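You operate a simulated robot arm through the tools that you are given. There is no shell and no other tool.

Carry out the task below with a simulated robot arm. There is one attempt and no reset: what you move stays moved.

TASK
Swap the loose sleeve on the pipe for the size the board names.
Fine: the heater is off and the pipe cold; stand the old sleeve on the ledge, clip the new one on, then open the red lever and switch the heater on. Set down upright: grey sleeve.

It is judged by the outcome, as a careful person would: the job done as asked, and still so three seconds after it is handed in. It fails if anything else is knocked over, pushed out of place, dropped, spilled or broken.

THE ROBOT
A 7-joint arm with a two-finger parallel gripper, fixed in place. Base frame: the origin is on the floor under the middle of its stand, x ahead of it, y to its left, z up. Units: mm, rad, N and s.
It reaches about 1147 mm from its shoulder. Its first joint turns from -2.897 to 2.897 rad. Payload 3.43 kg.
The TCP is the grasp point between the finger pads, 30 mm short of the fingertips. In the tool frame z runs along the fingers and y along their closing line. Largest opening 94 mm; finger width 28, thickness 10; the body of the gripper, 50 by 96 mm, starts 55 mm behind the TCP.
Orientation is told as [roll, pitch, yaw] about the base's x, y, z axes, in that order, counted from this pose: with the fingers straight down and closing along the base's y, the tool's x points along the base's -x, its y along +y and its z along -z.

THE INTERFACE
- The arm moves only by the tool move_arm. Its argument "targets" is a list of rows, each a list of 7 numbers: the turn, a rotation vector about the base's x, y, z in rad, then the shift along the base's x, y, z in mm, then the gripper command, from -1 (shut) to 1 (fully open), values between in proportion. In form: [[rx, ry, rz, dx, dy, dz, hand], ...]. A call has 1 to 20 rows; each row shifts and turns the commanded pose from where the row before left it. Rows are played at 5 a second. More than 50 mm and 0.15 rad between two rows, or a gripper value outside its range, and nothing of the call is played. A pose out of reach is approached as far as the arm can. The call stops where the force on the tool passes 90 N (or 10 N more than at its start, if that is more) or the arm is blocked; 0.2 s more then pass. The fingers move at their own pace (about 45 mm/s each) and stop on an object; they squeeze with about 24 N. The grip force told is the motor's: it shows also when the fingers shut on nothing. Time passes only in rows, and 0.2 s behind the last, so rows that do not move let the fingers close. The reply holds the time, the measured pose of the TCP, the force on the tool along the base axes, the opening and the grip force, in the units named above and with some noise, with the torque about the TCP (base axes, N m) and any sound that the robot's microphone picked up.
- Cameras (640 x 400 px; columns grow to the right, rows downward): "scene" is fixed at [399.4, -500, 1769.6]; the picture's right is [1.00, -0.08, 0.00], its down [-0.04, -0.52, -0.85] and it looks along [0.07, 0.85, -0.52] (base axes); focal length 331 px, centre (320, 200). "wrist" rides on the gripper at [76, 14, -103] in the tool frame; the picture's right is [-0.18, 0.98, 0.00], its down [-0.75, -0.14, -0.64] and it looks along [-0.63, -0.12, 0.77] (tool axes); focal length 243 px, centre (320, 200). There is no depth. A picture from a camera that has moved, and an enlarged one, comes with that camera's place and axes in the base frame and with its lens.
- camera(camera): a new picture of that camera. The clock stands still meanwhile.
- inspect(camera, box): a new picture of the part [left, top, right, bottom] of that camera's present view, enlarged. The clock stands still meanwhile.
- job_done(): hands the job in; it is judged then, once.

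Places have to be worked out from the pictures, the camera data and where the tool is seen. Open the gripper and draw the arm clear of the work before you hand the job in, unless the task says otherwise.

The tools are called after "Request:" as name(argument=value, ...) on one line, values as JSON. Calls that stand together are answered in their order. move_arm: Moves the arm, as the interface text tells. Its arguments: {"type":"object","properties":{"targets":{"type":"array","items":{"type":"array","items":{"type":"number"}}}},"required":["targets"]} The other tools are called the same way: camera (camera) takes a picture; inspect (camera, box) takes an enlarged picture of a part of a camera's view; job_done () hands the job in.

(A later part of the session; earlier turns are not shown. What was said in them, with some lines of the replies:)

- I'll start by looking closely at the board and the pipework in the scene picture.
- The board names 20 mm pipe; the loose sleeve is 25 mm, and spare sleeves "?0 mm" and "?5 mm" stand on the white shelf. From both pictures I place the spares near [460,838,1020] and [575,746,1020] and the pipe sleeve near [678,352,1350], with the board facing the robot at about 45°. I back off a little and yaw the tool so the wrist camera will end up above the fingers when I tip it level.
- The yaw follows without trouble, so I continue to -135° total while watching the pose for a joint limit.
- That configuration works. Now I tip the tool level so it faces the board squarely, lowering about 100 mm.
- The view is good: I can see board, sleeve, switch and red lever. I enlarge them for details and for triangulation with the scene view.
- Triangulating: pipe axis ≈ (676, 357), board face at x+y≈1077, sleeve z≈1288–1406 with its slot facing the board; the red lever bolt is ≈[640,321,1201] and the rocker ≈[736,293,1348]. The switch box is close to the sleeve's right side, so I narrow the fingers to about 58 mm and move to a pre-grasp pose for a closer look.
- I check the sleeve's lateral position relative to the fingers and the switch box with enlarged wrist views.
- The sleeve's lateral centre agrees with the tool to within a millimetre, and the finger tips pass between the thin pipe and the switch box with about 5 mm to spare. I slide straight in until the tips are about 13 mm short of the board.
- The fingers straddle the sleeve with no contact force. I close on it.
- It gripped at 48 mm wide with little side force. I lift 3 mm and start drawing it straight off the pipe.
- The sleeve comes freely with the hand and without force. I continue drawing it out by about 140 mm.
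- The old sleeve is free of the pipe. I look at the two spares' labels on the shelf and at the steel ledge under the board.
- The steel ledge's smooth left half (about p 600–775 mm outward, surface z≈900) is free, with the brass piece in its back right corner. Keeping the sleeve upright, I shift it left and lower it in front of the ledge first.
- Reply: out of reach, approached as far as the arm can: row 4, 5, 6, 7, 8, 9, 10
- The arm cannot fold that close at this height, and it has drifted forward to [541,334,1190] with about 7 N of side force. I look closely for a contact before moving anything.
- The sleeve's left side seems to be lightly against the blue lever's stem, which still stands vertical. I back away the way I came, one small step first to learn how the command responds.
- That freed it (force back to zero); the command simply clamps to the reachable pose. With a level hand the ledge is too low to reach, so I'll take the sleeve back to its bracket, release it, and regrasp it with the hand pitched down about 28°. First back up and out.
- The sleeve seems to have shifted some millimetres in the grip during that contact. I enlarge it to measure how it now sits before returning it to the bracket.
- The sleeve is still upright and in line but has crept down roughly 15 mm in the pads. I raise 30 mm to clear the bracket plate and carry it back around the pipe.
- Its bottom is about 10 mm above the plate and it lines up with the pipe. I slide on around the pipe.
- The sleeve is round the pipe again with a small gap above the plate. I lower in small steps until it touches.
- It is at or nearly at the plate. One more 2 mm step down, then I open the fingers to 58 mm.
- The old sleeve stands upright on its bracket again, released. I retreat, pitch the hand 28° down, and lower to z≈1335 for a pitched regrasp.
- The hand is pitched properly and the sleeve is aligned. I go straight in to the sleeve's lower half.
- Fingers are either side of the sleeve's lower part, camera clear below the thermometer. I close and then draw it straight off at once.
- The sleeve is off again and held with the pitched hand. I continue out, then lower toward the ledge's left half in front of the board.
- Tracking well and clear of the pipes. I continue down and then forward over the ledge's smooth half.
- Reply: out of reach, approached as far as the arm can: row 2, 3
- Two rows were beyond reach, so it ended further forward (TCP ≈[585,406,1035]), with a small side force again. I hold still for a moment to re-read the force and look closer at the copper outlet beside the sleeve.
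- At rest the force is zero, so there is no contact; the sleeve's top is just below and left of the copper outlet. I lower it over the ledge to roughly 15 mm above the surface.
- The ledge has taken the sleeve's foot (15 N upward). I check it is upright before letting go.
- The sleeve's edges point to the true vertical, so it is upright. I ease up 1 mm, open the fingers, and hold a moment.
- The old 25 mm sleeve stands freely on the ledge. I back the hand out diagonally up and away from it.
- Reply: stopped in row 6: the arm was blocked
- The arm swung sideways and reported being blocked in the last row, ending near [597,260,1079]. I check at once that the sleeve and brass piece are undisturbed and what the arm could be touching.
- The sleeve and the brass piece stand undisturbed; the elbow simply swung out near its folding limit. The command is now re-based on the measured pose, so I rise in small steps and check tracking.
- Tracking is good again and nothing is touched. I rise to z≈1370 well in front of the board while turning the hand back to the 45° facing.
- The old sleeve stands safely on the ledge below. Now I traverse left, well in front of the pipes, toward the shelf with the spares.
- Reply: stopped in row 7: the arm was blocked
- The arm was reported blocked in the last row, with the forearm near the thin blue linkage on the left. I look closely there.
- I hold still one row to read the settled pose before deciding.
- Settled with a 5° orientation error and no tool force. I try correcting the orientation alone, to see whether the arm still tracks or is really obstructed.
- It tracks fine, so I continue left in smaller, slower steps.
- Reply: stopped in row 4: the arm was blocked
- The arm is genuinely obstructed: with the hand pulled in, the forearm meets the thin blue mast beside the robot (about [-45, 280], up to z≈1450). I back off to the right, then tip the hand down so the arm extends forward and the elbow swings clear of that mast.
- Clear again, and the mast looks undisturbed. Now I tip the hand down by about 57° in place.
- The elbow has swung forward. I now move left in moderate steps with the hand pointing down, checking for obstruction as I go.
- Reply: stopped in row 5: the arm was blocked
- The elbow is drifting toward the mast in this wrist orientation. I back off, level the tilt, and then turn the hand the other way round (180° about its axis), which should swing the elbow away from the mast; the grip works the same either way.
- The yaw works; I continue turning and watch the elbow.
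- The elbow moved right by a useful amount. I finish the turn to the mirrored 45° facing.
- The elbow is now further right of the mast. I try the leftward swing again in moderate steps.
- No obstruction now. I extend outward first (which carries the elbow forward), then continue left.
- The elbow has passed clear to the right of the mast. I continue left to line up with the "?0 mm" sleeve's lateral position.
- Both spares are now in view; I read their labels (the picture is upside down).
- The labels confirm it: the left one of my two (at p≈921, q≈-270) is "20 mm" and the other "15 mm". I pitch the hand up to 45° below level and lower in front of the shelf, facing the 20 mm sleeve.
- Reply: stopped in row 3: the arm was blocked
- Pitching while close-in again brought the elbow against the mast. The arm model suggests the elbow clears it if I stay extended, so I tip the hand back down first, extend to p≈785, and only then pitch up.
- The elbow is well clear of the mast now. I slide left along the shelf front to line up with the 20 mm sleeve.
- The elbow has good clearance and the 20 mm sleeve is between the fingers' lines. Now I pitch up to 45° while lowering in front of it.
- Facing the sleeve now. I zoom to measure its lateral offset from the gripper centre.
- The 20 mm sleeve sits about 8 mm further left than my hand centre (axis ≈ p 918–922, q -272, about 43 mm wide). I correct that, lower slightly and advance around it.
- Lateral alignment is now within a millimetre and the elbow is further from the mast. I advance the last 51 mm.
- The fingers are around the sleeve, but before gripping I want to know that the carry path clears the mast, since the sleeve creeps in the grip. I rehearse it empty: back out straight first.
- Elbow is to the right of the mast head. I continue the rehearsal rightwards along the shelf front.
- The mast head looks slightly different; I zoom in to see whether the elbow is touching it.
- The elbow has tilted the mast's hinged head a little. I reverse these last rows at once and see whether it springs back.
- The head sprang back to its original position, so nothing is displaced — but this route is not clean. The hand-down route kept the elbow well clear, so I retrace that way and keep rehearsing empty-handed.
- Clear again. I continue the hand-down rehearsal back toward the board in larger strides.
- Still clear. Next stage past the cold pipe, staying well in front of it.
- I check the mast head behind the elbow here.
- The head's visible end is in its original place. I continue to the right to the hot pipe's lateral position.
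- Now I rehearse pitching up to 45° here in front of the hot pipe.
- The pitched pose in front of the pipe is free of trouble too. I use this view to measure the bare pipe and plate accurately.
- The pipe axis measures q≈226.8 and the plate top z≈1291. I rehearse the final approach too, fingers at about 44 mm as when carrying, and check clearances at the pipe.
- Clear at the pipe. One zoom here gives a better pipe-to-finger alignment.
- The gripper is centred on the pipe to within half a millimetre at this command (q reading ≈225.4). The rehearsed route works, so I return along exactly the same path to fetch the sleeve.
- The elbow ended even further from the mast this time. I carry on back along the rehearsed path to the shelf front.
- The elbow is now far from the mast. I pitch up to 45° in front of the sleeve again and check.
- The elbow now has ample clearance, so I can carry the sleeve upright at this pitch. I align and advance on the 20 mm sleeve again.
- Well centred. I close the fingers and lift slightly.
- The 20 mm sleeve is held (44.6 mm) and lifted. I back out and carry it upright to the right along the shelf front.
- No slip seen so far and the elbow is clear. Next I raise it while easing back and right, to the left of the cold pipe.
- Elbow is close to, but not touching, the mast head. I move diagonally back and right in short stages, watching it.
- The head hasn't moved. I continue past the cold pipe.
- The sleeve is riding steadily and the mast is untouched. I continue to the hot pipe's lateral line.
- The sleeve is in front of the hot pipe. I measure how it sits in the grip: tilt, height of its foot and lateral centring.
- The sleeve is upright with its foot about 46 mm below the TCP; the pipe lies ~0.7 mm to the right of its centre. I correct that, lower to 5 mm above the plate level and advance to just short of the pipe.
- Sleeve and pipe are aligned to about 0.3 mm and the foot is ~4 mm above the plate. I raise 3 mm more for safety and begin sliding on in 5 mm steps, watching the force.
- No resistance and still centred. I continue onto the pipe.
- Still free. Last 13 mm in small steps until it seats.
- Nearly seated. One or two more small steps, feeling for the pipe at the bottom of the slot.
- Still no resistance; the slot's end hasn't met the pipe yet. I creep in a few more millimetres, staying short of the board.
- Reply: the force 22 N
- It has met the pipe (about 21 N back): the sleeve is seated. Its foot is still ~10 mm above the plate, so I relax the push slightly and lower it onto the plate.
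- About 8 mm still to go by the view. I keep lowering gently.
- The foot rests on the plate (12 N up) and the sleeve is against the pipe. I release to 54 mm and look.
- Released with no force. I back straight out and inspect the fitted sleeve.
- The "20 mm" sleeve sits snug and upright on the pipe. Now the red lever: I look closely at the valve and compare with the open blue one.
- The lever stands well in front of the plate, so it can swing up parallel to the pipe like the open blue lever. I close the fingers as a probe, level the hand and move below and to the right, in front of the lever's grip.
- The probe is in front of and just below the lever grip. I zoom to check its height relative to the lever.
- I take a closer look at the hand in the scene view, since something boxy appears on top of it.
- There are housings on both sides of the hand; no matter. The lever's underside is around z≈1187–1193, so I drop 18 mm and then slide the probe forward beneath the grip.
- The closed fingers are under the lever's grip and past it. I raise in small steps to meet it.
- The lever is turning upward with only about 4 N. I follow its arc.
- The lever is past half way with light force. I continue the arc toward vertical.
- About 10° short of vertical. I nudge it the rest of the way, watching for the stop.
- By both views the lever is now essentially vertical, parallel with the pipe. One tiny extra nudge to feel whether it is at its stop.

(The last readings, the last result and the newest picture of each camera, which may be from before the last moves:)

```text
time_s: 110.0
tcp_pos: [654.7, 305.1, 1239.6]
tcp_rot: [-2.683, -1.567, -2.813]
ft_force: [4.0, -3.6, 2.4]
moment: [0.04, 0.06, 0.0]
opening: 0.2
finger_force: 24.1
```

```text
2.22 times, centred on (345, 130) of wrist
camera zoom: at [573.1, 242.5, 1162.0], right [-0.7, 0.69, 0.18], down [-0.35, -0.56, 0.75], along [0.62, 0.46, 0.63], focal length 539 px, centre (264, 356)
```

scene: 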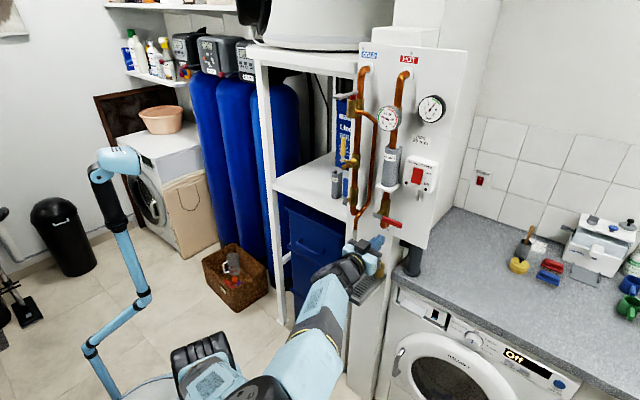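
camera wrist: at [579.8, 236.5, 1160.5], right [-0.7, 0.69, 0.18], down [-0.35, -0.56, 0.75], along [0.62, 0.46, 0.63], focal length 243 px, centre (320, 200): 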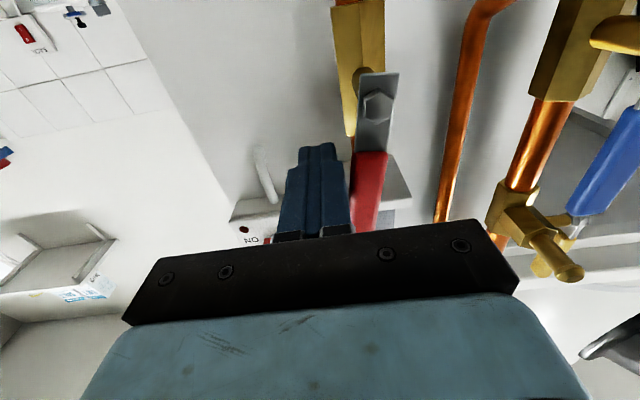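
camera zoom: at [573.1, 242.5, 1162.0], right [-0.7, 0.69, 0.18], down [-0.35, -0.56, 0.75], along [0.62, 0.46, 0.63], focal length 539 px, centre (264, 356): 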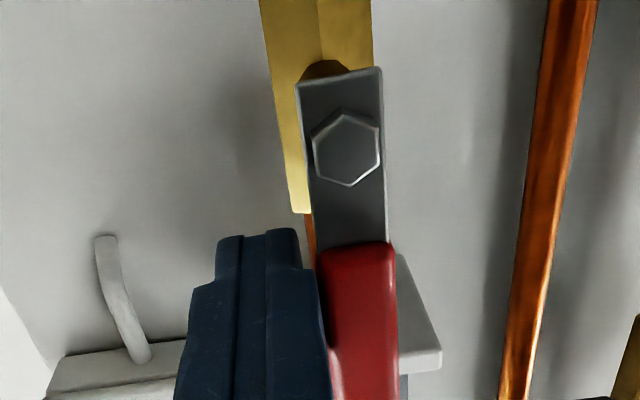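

The resistance rose to ~5 N, so the lever is at its open stop, vertical. I move clear of it sideways, back out, and go up in front of the heater switch.

Request:
move_arm(targets=[[0, 0, 0, 4, -4, 0, -1], [0, 0, 0, 5, -5, 0, -1], [0, 0, 0, -20, -20, 0, -1], [0, 0, 0, -22, -22, 0, -1], [0, 0, 0, 9.5, -9.5, 23, -1], [0, 0, 0, 9.5, -9.5, 23, -1], [0, 0, 0, 9.5, -9.5, 23, -1], [0, 0, 0, 9.5, -9.5, 23, -1], [0, 0, 0, 0, 0, 0, -1]])

Request:
camera(camera="wrist")

Request:
camera(camera="scene")

Request:
inspect(camera="scene", box=[350, 100, 450, 250])

```text
time_s: 112.0
tcp_pos: [659.9, 218.0, 1331.3]
tcp_rot: [-2.504, -1.568, -2.991]
ft_force: [0.2, 0.1, -0.8]
moment: [-0.02, 0.03, -0.01]
opening: 0.3
finger_force: 23.8
```

```text
taken
camera wrist: at [578.1, 154.1, 1254.3], right [-0.7, 0.69, 0.18], down [-0.35, -0.56, 0.75], along [0.62, 0.46, 0.63], focal length 243 px, centre (320, 200)
```

wrist: 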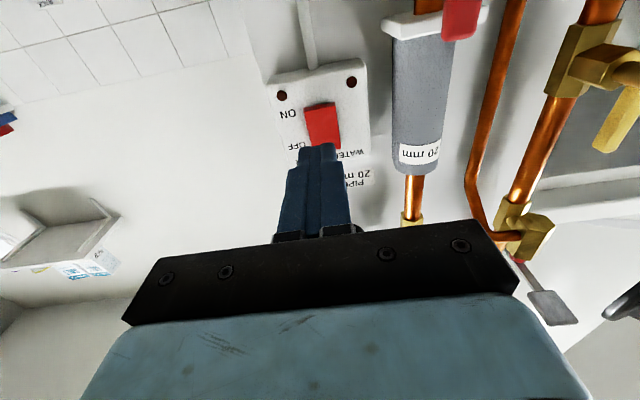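

```text
taken
```

scene: 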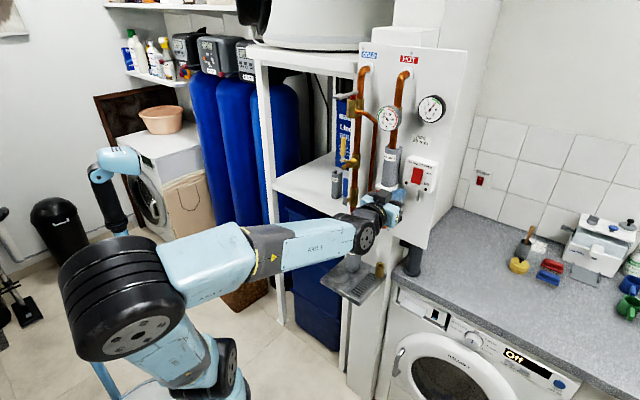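

```text
2.67 times, centred on (400, 175) of scene
camera zoom: at [399.4, -500.0, 1769.6], right [1.0, -0.08, 0.0], down [-0.04, -0.52, -0.85], along [0.07, 0.85, -0.52], focal length 884 px, centre (107, 267)
```

zoom: 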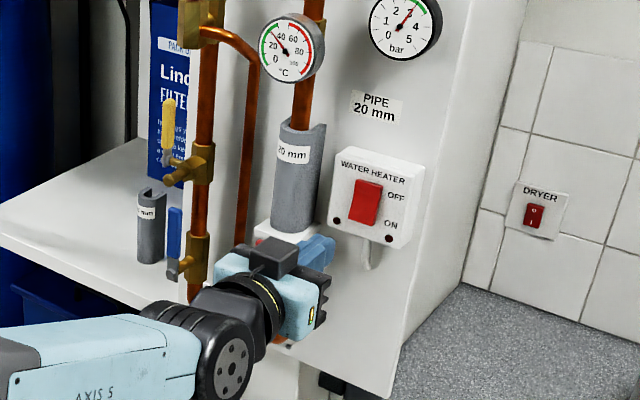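

The lever is up. The heater rocker is now in view; I zoom to place its lower (ON) half precisely.

Request:
inspect(camera="wrist", box=[250, 50, 400, 180])

Request:
inspect(camera="scene", box=[395, 145, 450, 205])

Request:
inspect(camera="wrist", box=[370, 0, 500, 100])

```text
3.08 times, centred on (325, 115) of wrist
camera zoom: at [578.1, 154.1, 1254.3], right [-0.7, 0.69, 0.18], down [-0.35, -0.56, 0.75], along [0.62, 0.46, 0.63], focal length 746 px, centre (305, 462)
```

zoom: 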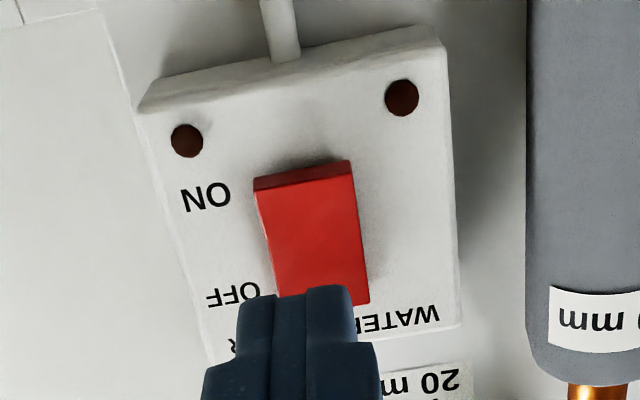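

```text
6.67 times, centred on (422, 175) of scene
camera zoom: at [399.4, -500.0, 1769.6], right [1.0, -0.08, 0.0], down [-0.04, -0.52, -0.85], along [0.07, 0.85, -0.52], focal length 2210 px, centre (-363, 367)
```

zoom: 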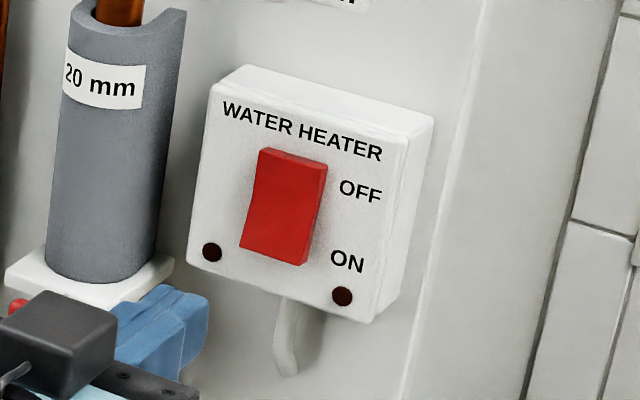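

```text
4.00 times, centred on (435, 50) of wrist
camera zoom: at [578.1, 154.1, 1254.3], right [-0.7, 0.69, 0.18], down [-0.35, -0.56, 0.75], along [0.62, 0.46, 0.63], focal length 970 px, centre (-140, 800)
```

zoom: 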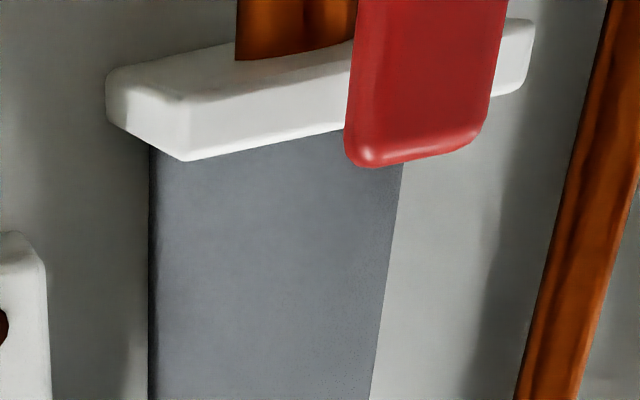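

The ON half's lower edge is at about z 1326, q 313, p 722; my probe tip is lined up with it. I advance to just short of it.

Request:
move_arm(targets=[[0, 0, 0, 11, 10.5, 1, -1], [0, 0, 0, 11, 10.5, 1, -1], [0, 0, 0, 10, 10, 0, -1], [0, 0, 0, 8, 8, 0, -1]])

Request:
inspect(camera="scene", box=[395, 145, 450, 205])

Request:
inspect(camera="wrist", box=[250, 50, 400, 180])

```text
time_s: 113.0
tcp_pos: [699.4, 255.1, 1333.1]
tcp_rot: [-2.664, -1.567, -2.83]
ft_force: [-1.3, -0.5, -0.2]
moment: [0.02, 0.01, 0.0]
opening: 0.0
finger_force: 23.9
```

```text
6.67 times, centred on (422, 175) of scene
camera zoom: at [399.4, -500.0, 1769.6], right [1.0, -0.08, 0.0], down [-0.04, -0.52, -0.85], along [0.07, 0.85, -0.52], focal length 2210 px, centre (-363, 367)
```

zoom: 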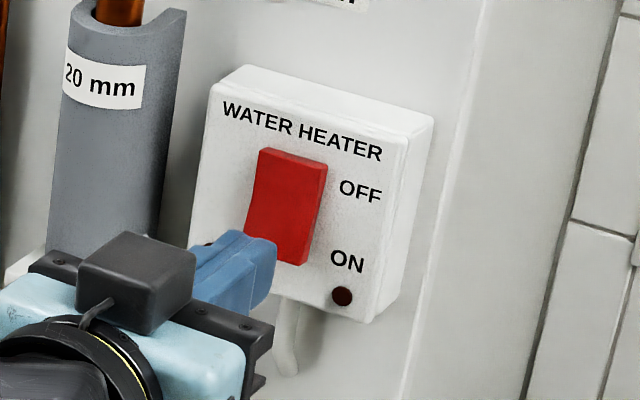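

```text
3.08 times, centred on (325, 115) of wrist
camera zoom: at [618.2, 193.0, 1256.3], right [-0.7, 0.69, 0.18], down [-0.35, -0.56, 0.75], along [0.62, 0.46, 0.63], focal length 746 px, centre (305, 462)
```

zoom: 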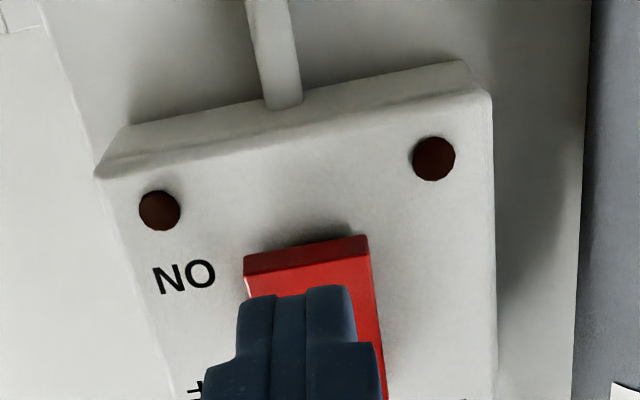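

Nearly there. I press on in small steps, watching force and sound.

Request:
move_arm(targets=[[0, 0, 0, 3, 3, 0, -1], [0, 0, 0, 3, 3, 0, -1], [0, 0, 0, 2.5, 2.5, 0, -1]])

Request:
inspect(camera="scene", box=[395, 145, 450, 205])

```text
time_s: 113.8
tcp_pos: [710.0, 264.2, 1332.7]
tcp_rot: [-2.413, -1.567, -3.078]
ft_force: [-0.5, 0.4, -0.3]
moment: [0.0, -0.03, 0.01]
opening: 0.0
finger_force: 23.8
```

```text
6.67 times, centred on (422, 175) of scene
camera zoom: at [399.4, -500.0, 1769.6], right [1.0, -0.08, 0.0], down [-0.04, -0.52, -0.85], along [0.07, 0.85, -0.52], focal length 2210 px, centre (-363, 367)
```

zoom: 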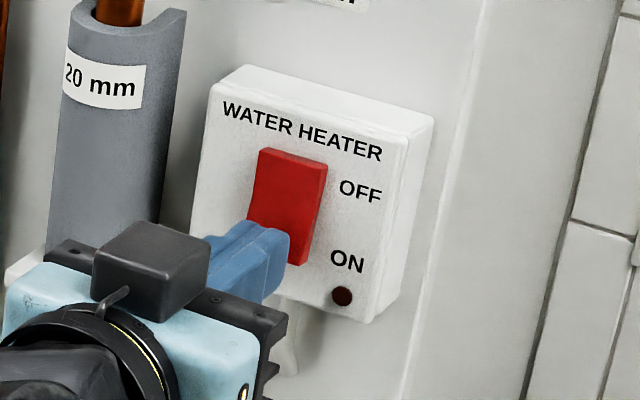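

Request:
move_arm(targets=[[0, 0, 0, 1.5, 1.5, 0, -1], [0, 0, 0, 1.5, 1.5, 0, -1], [0, 0, 0, 1.5, 1.5, 0, -1]])

```text
time_s: 114.6
tcp_pos: [712.7, 268.4, 1334.0]
tcp_rot: [-2.591, -1.567, -2.901]
ft_force: [-1.9, -0.1, -1.0]
moment: [-0.01, 0.0, 0.02]
opening: 0.0
finger_force: 23.4
```

Barely touching. I continue pressing in 2 mm steps.

Request:
move_arm(targets=[[0, 0, 0, 1.4, 1.4, 0, -1], [0, 0, 0, 1.4, 1.4, 0, -1], [0, 0, 0, 1.4, 1.4, 0, -1]])

Request:
inspect(camera="scene", box=[395, 145, 450, 205])

Request:
inspect(camera="wrist", box=[250, 50, 400, 200])

```text
time_s: 115.4
tcp_pos: [714.1, 269.1, 1332.6]
tcp_rot: [-2.67, -1.568, -2.825]
ft_force: [-53.7, -42.7, -19.2]
moment: [0.03, -0.35, 0.15]
opening: 0.1
finger_force: 24.0
```

```text
6.67 times, centred on (422, 175) of scene
camera zoom: at [399.4, -500.0, 1769.6], right [1.0, -0.08, 0.0], down [-0.04, -0.52, -0.85], along [0.07, 0.85, -0.52], focal length 2210 px, centre (-363, 367)
```

zoom: 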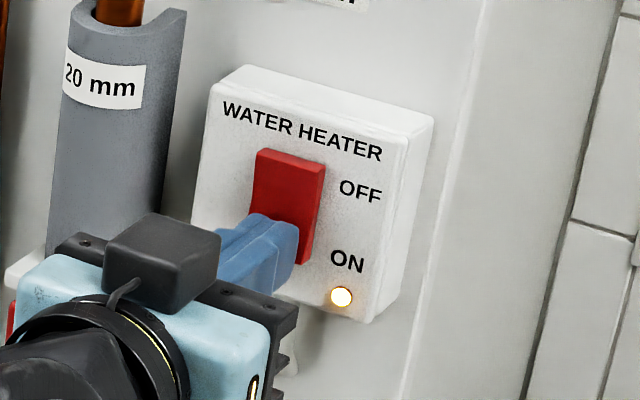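

```text
2.67 times, centred on (325, 125) of wrist
camera zoom: at [631.9, 206.8, 1256.4], right [-0.7, 0.69, 0.18], down [-0.35, -0.56, 0.75], along [0.62, 0.46, 0.63], focal length 647 px, centre (307, 400)
```

zoom: 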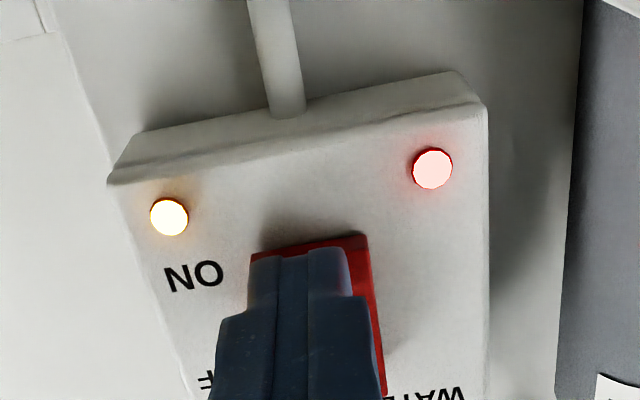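

The switch has clicked over: the ON lamp is lit and a second lamp glows. I release the pressure and back straight out.

Request:
move_arm(targets=[[0, 0, 0, -4, -4, 0, -1], [0, 0, 0, -10, -10, 0, -1], [0, 0, 0, -18, -18, 0, -1], [0, 0, 0, -20, -20, 0, -1], [0, 0, 0, -20, -20, 0, -1]])

Request:
camera(camera="wrist")

Request:
inspect(camera="scene", box=[350, 60, 450, 160])

Request:
inspect(camera="scene", box=[350, 140, 450, 240])

```text
time_s: 116.6
tcp_pos: [645.3, 201.6, 1333.9]
tcp_rot: [-2.298, -1.566, 3.09]
ft_force: [0.4, 0.9, 0.0]
moment: [0.05, -0.04, -0.04]
opening: 0.3
finger_force: 23.6
```

```text
taken
camera wrist: at [563.4, 138.2, 1256.8], right [-0.7, 0.69, 0.18], down [-0.35, -0.56, 0.75], along [0.62, 0.46, 0.63], focal length 243 px, centre (320, 200)
```

wrist: 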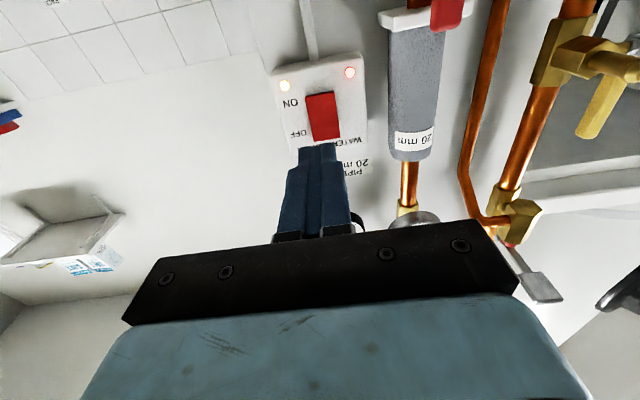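

```text
4.00 times, centred on (400, 110) of scene
camera zoom: at [399.4, -500.0, 1769.6], right [1.0, -0.08, 0.0], down [-0.04, -0.52, -0.85], along [0.07, 0.85, -0.52], focal length 1326 px, centre (0, 560)
```

zoom: 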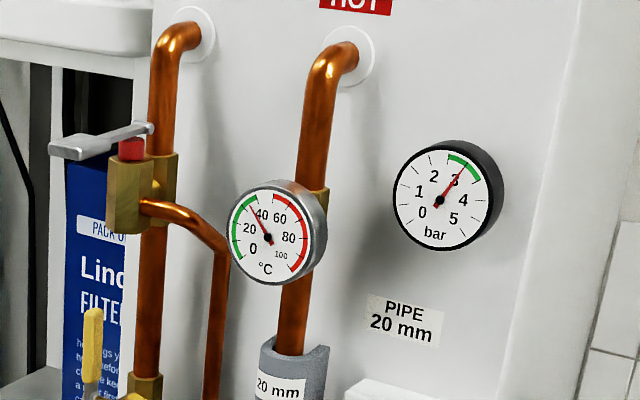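

```text
4.00 times, centred on (400, 190) of scene
camera zoom: at [399.4, -500.0, 1769.6], right [1.0, -0.08, 0.0], down [-0.04, -0.52, -0.85], along [0.07, 0.85, -0.52], focal length 1326 px, centre (0, 240)
```

zoom: 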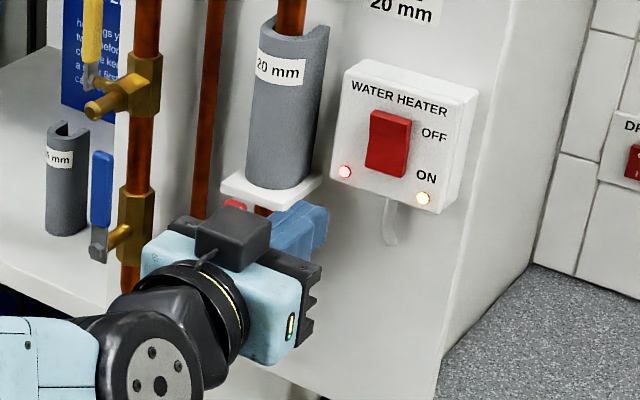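

Heater on (both lamps lit, rocker down at ON), sleeve and lever in place. I draw the arm further back and open the gripper.

Request:
move_arm(targets=[[0, 0, 0, -20, -20, 0, -1], [0, 0, 0, -22, -22, 3, 0], [0, 0, 0, -22, -22, 3, 0.6], [0, 0, 0, -22, -22, 3, 1], [0, 0, 0, 0, 0, 0, 1]])

Request:
camera(camera="scene")

Request:
inspect(camera="scene", box=[330, 130, 450, 300])

Request:
camera(camera="wrist")

```text
time_s: 117.8
tcp_pos: [558.1, 115.0, 1342.3]
tcp_rot: [-2.28, -1.568, 3.07]
ft_force: [-0.2, 0.2, 0.3]
moment: [-0.02, 0.0, -0.01]
opening: 83.9
finger_force: 0.1
```

```text
taken
```

scene: 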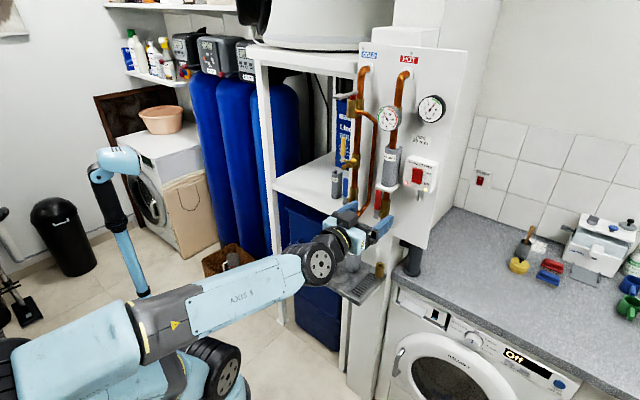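

```text
2.35 times, centred on (390, 215) of scene
camera zoom: at [399.4, -500.0, 1769.6], right [1.0, -0.08, 0.0], down [-0.04, -0.52, -0.85], along [0.07, 0.85, -0.52], focal length 780 px, centre (155, 165)
```

zoom: 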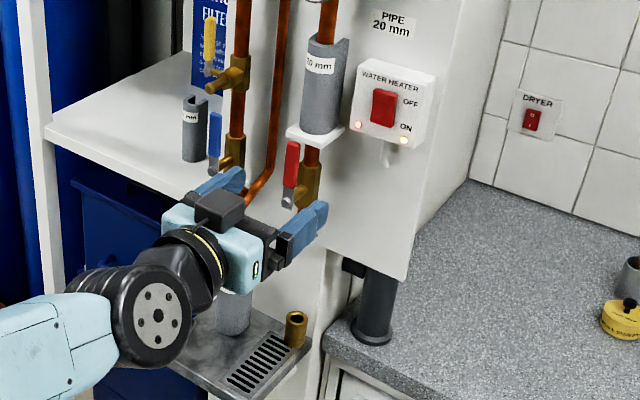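

```text
taken
camera wrist: at [476.9, 51.8, 1265.4], right [-0.7, 0.69, 0.18], down [-0.35, -0.56, 0.75], along [0.62, 0.46, 0.63], focal length 243 px, centre (320, 200)
```

wrist: 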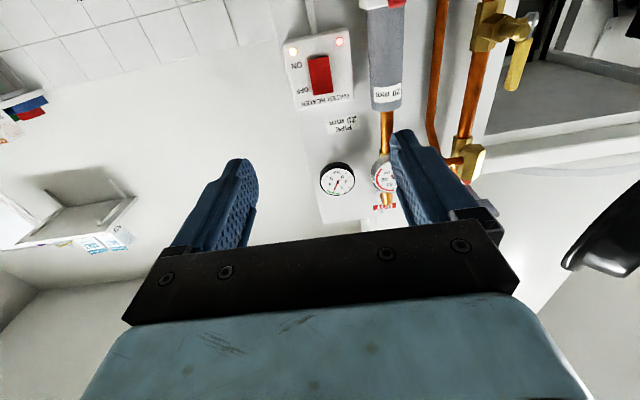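

Everything looks right. I raise the hand a bit to see the ledge and the old sleeve unobstructed.

Request:
move_arm(targets=[[0, 0, 0, -4, -4, 25, 1], [0, 0, 0, -4, -4, 25, 1], [0, 0, 0, -4, -4, 25, 1], [0, 0, 0, -4, -4, 25, 1], [0, 0, 0, 0, 0, 0, 1]])

Request:
camera(camera="scene")

Request:
inspect(camera="scene", box=[320, 200, 420, 310])

Request:
inspect(camera="scene", box=[340, 60, 460, 240])

```text
time_s: 119.0
tcp_pos: [545.0, 98.1, 1442.5]
tcp_rot: [-2.489, -1.568, -3.003]
ft_force: [-0.9, 1.0, 0.2]
moment: [-0.02, 0.0, -0.01]
opening: 93.9
finger_force: 0.0
```

```text
taken
```

scene: 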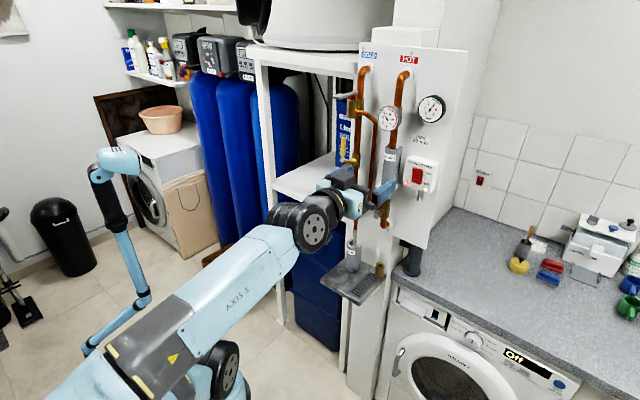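

```text
3.64 times, centred on (370, 255) of scene
camera zoom: at [399.4, -500.0, 1769.6], right [1.0, -0.08, 0.0], down [-0.04, -0.52, -0.85], along [0.07, 0.85, -0.52], focal length 1205 px, centre (138, 0)
```

zoom: 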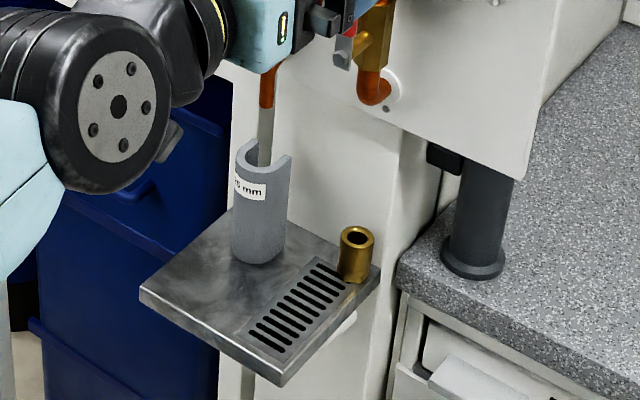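

```text
2.22 times, centred on (400, 150) of scene
camera zoom: at [399.4, -500.0, 1769.6], right [1.0, -0.08, 0.0], down [-0.04, -0.52, -0.85], along [0.07, 0.85, -0.52], focal length 736 px, centre (142, 311)
```

zoom: 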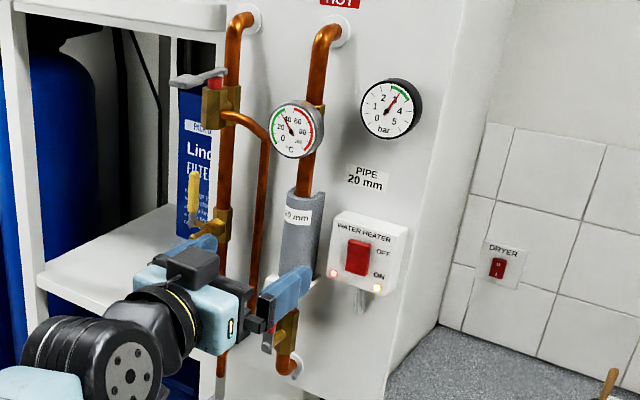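

Old sleeve upright on the ledge, brass piece and 15 mm spare untouched, lamps lit. I draw the open hand back a little further and take a final look at the lever.

Request:
move_arm(targets=[[0, 0, 0, -10, -14, 15, 1], [0, 0, 0, -10, -14, 15, 1], [0, 0, 0, -10, -14, 15, 1], [0, 0, 0, 0, 0, 0, 1]])

Request:
camera(camera="scene")

Request:
inspect(camera="scene", box=[330, 130, 450, 300])

```text
time_s: 120.0
tcp_pos: [513.4, 56.4, 1487.2]
tcp_rot: [-2.632, -1.567, -2.861]
ft_force: [0.2, 0.9, -0.4]
moment: [0.0, -0.01, -0.02]
opening: 94.3
finger_force: 0.1
```

```text
taken
```

scene: 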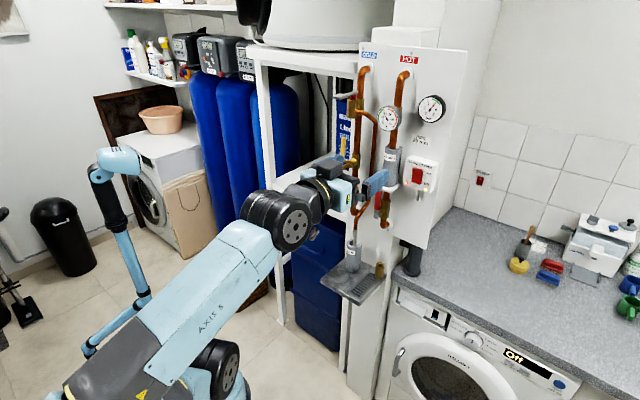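

```text
2.35 times, centred on (390, 215) of scene
camera zoom: at [399.4, -500.0, 1769.6], right [1.0, -0.08, 0.0], down [-0.04, -0.52, -0.85], along [0.07, 0.85, -0.52], focal length 780 px, centre (155, 165)
```

zoom: 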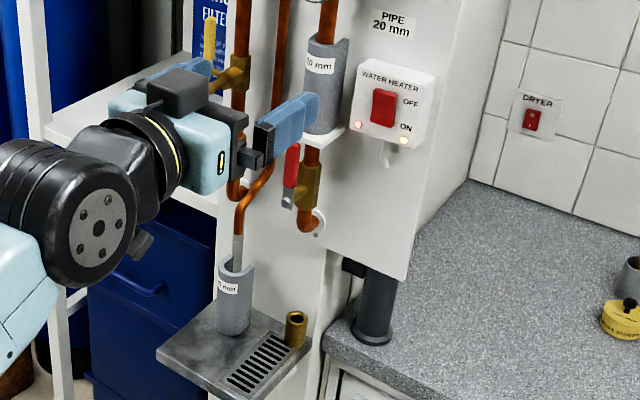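

The final view shows what was asked for:
- The "20 mm" sleeve is clipped on the pipe.
- The old 25 mm sleeve stands upright on the steel ledge.
- The red lever is vertical (open).
- The heater is at ON with its lamps lit.

The gripper is open and clear of the work, so I hand the job in.

Request:
job_done()

```text
The job is handed in.
```

The sleeve is swapped and the job is handed in; I don't have the judge's result yet.

- **New sleeve:** the board names 20 mm, so the "20 mm" sleeve is on the hot pipe. It is pressed home against the pipe and standing on its plate.
- **Old sleeve:** the 25 mm one stands upright on the ledge. I took "the ledge" to mean the small steel ledge under the board, not the white shelf where the spares were.
- **Red lever:** turned up to its stop, parallel with the pipe like the blue one.
- **Heater:** switched to ON. The lamp by ON is lit and a second, red lamp came on with it; I took that to mean heating. The thermometer rose from about 20 to about 35 °C after I opened the lever.

**Contact along the way:**
- The arm's elbow pressed several times against the thin blue mast beside the robot. It tilted the mast's hinged head once, and the head sprang back to its place.
- On my first, too-low route the old sleeve may have brushed the blue lever. The lever did not move.

The 15 mm spare and the brass piece on the ledge are where they were. The gripper is open and the arm is drawn back.
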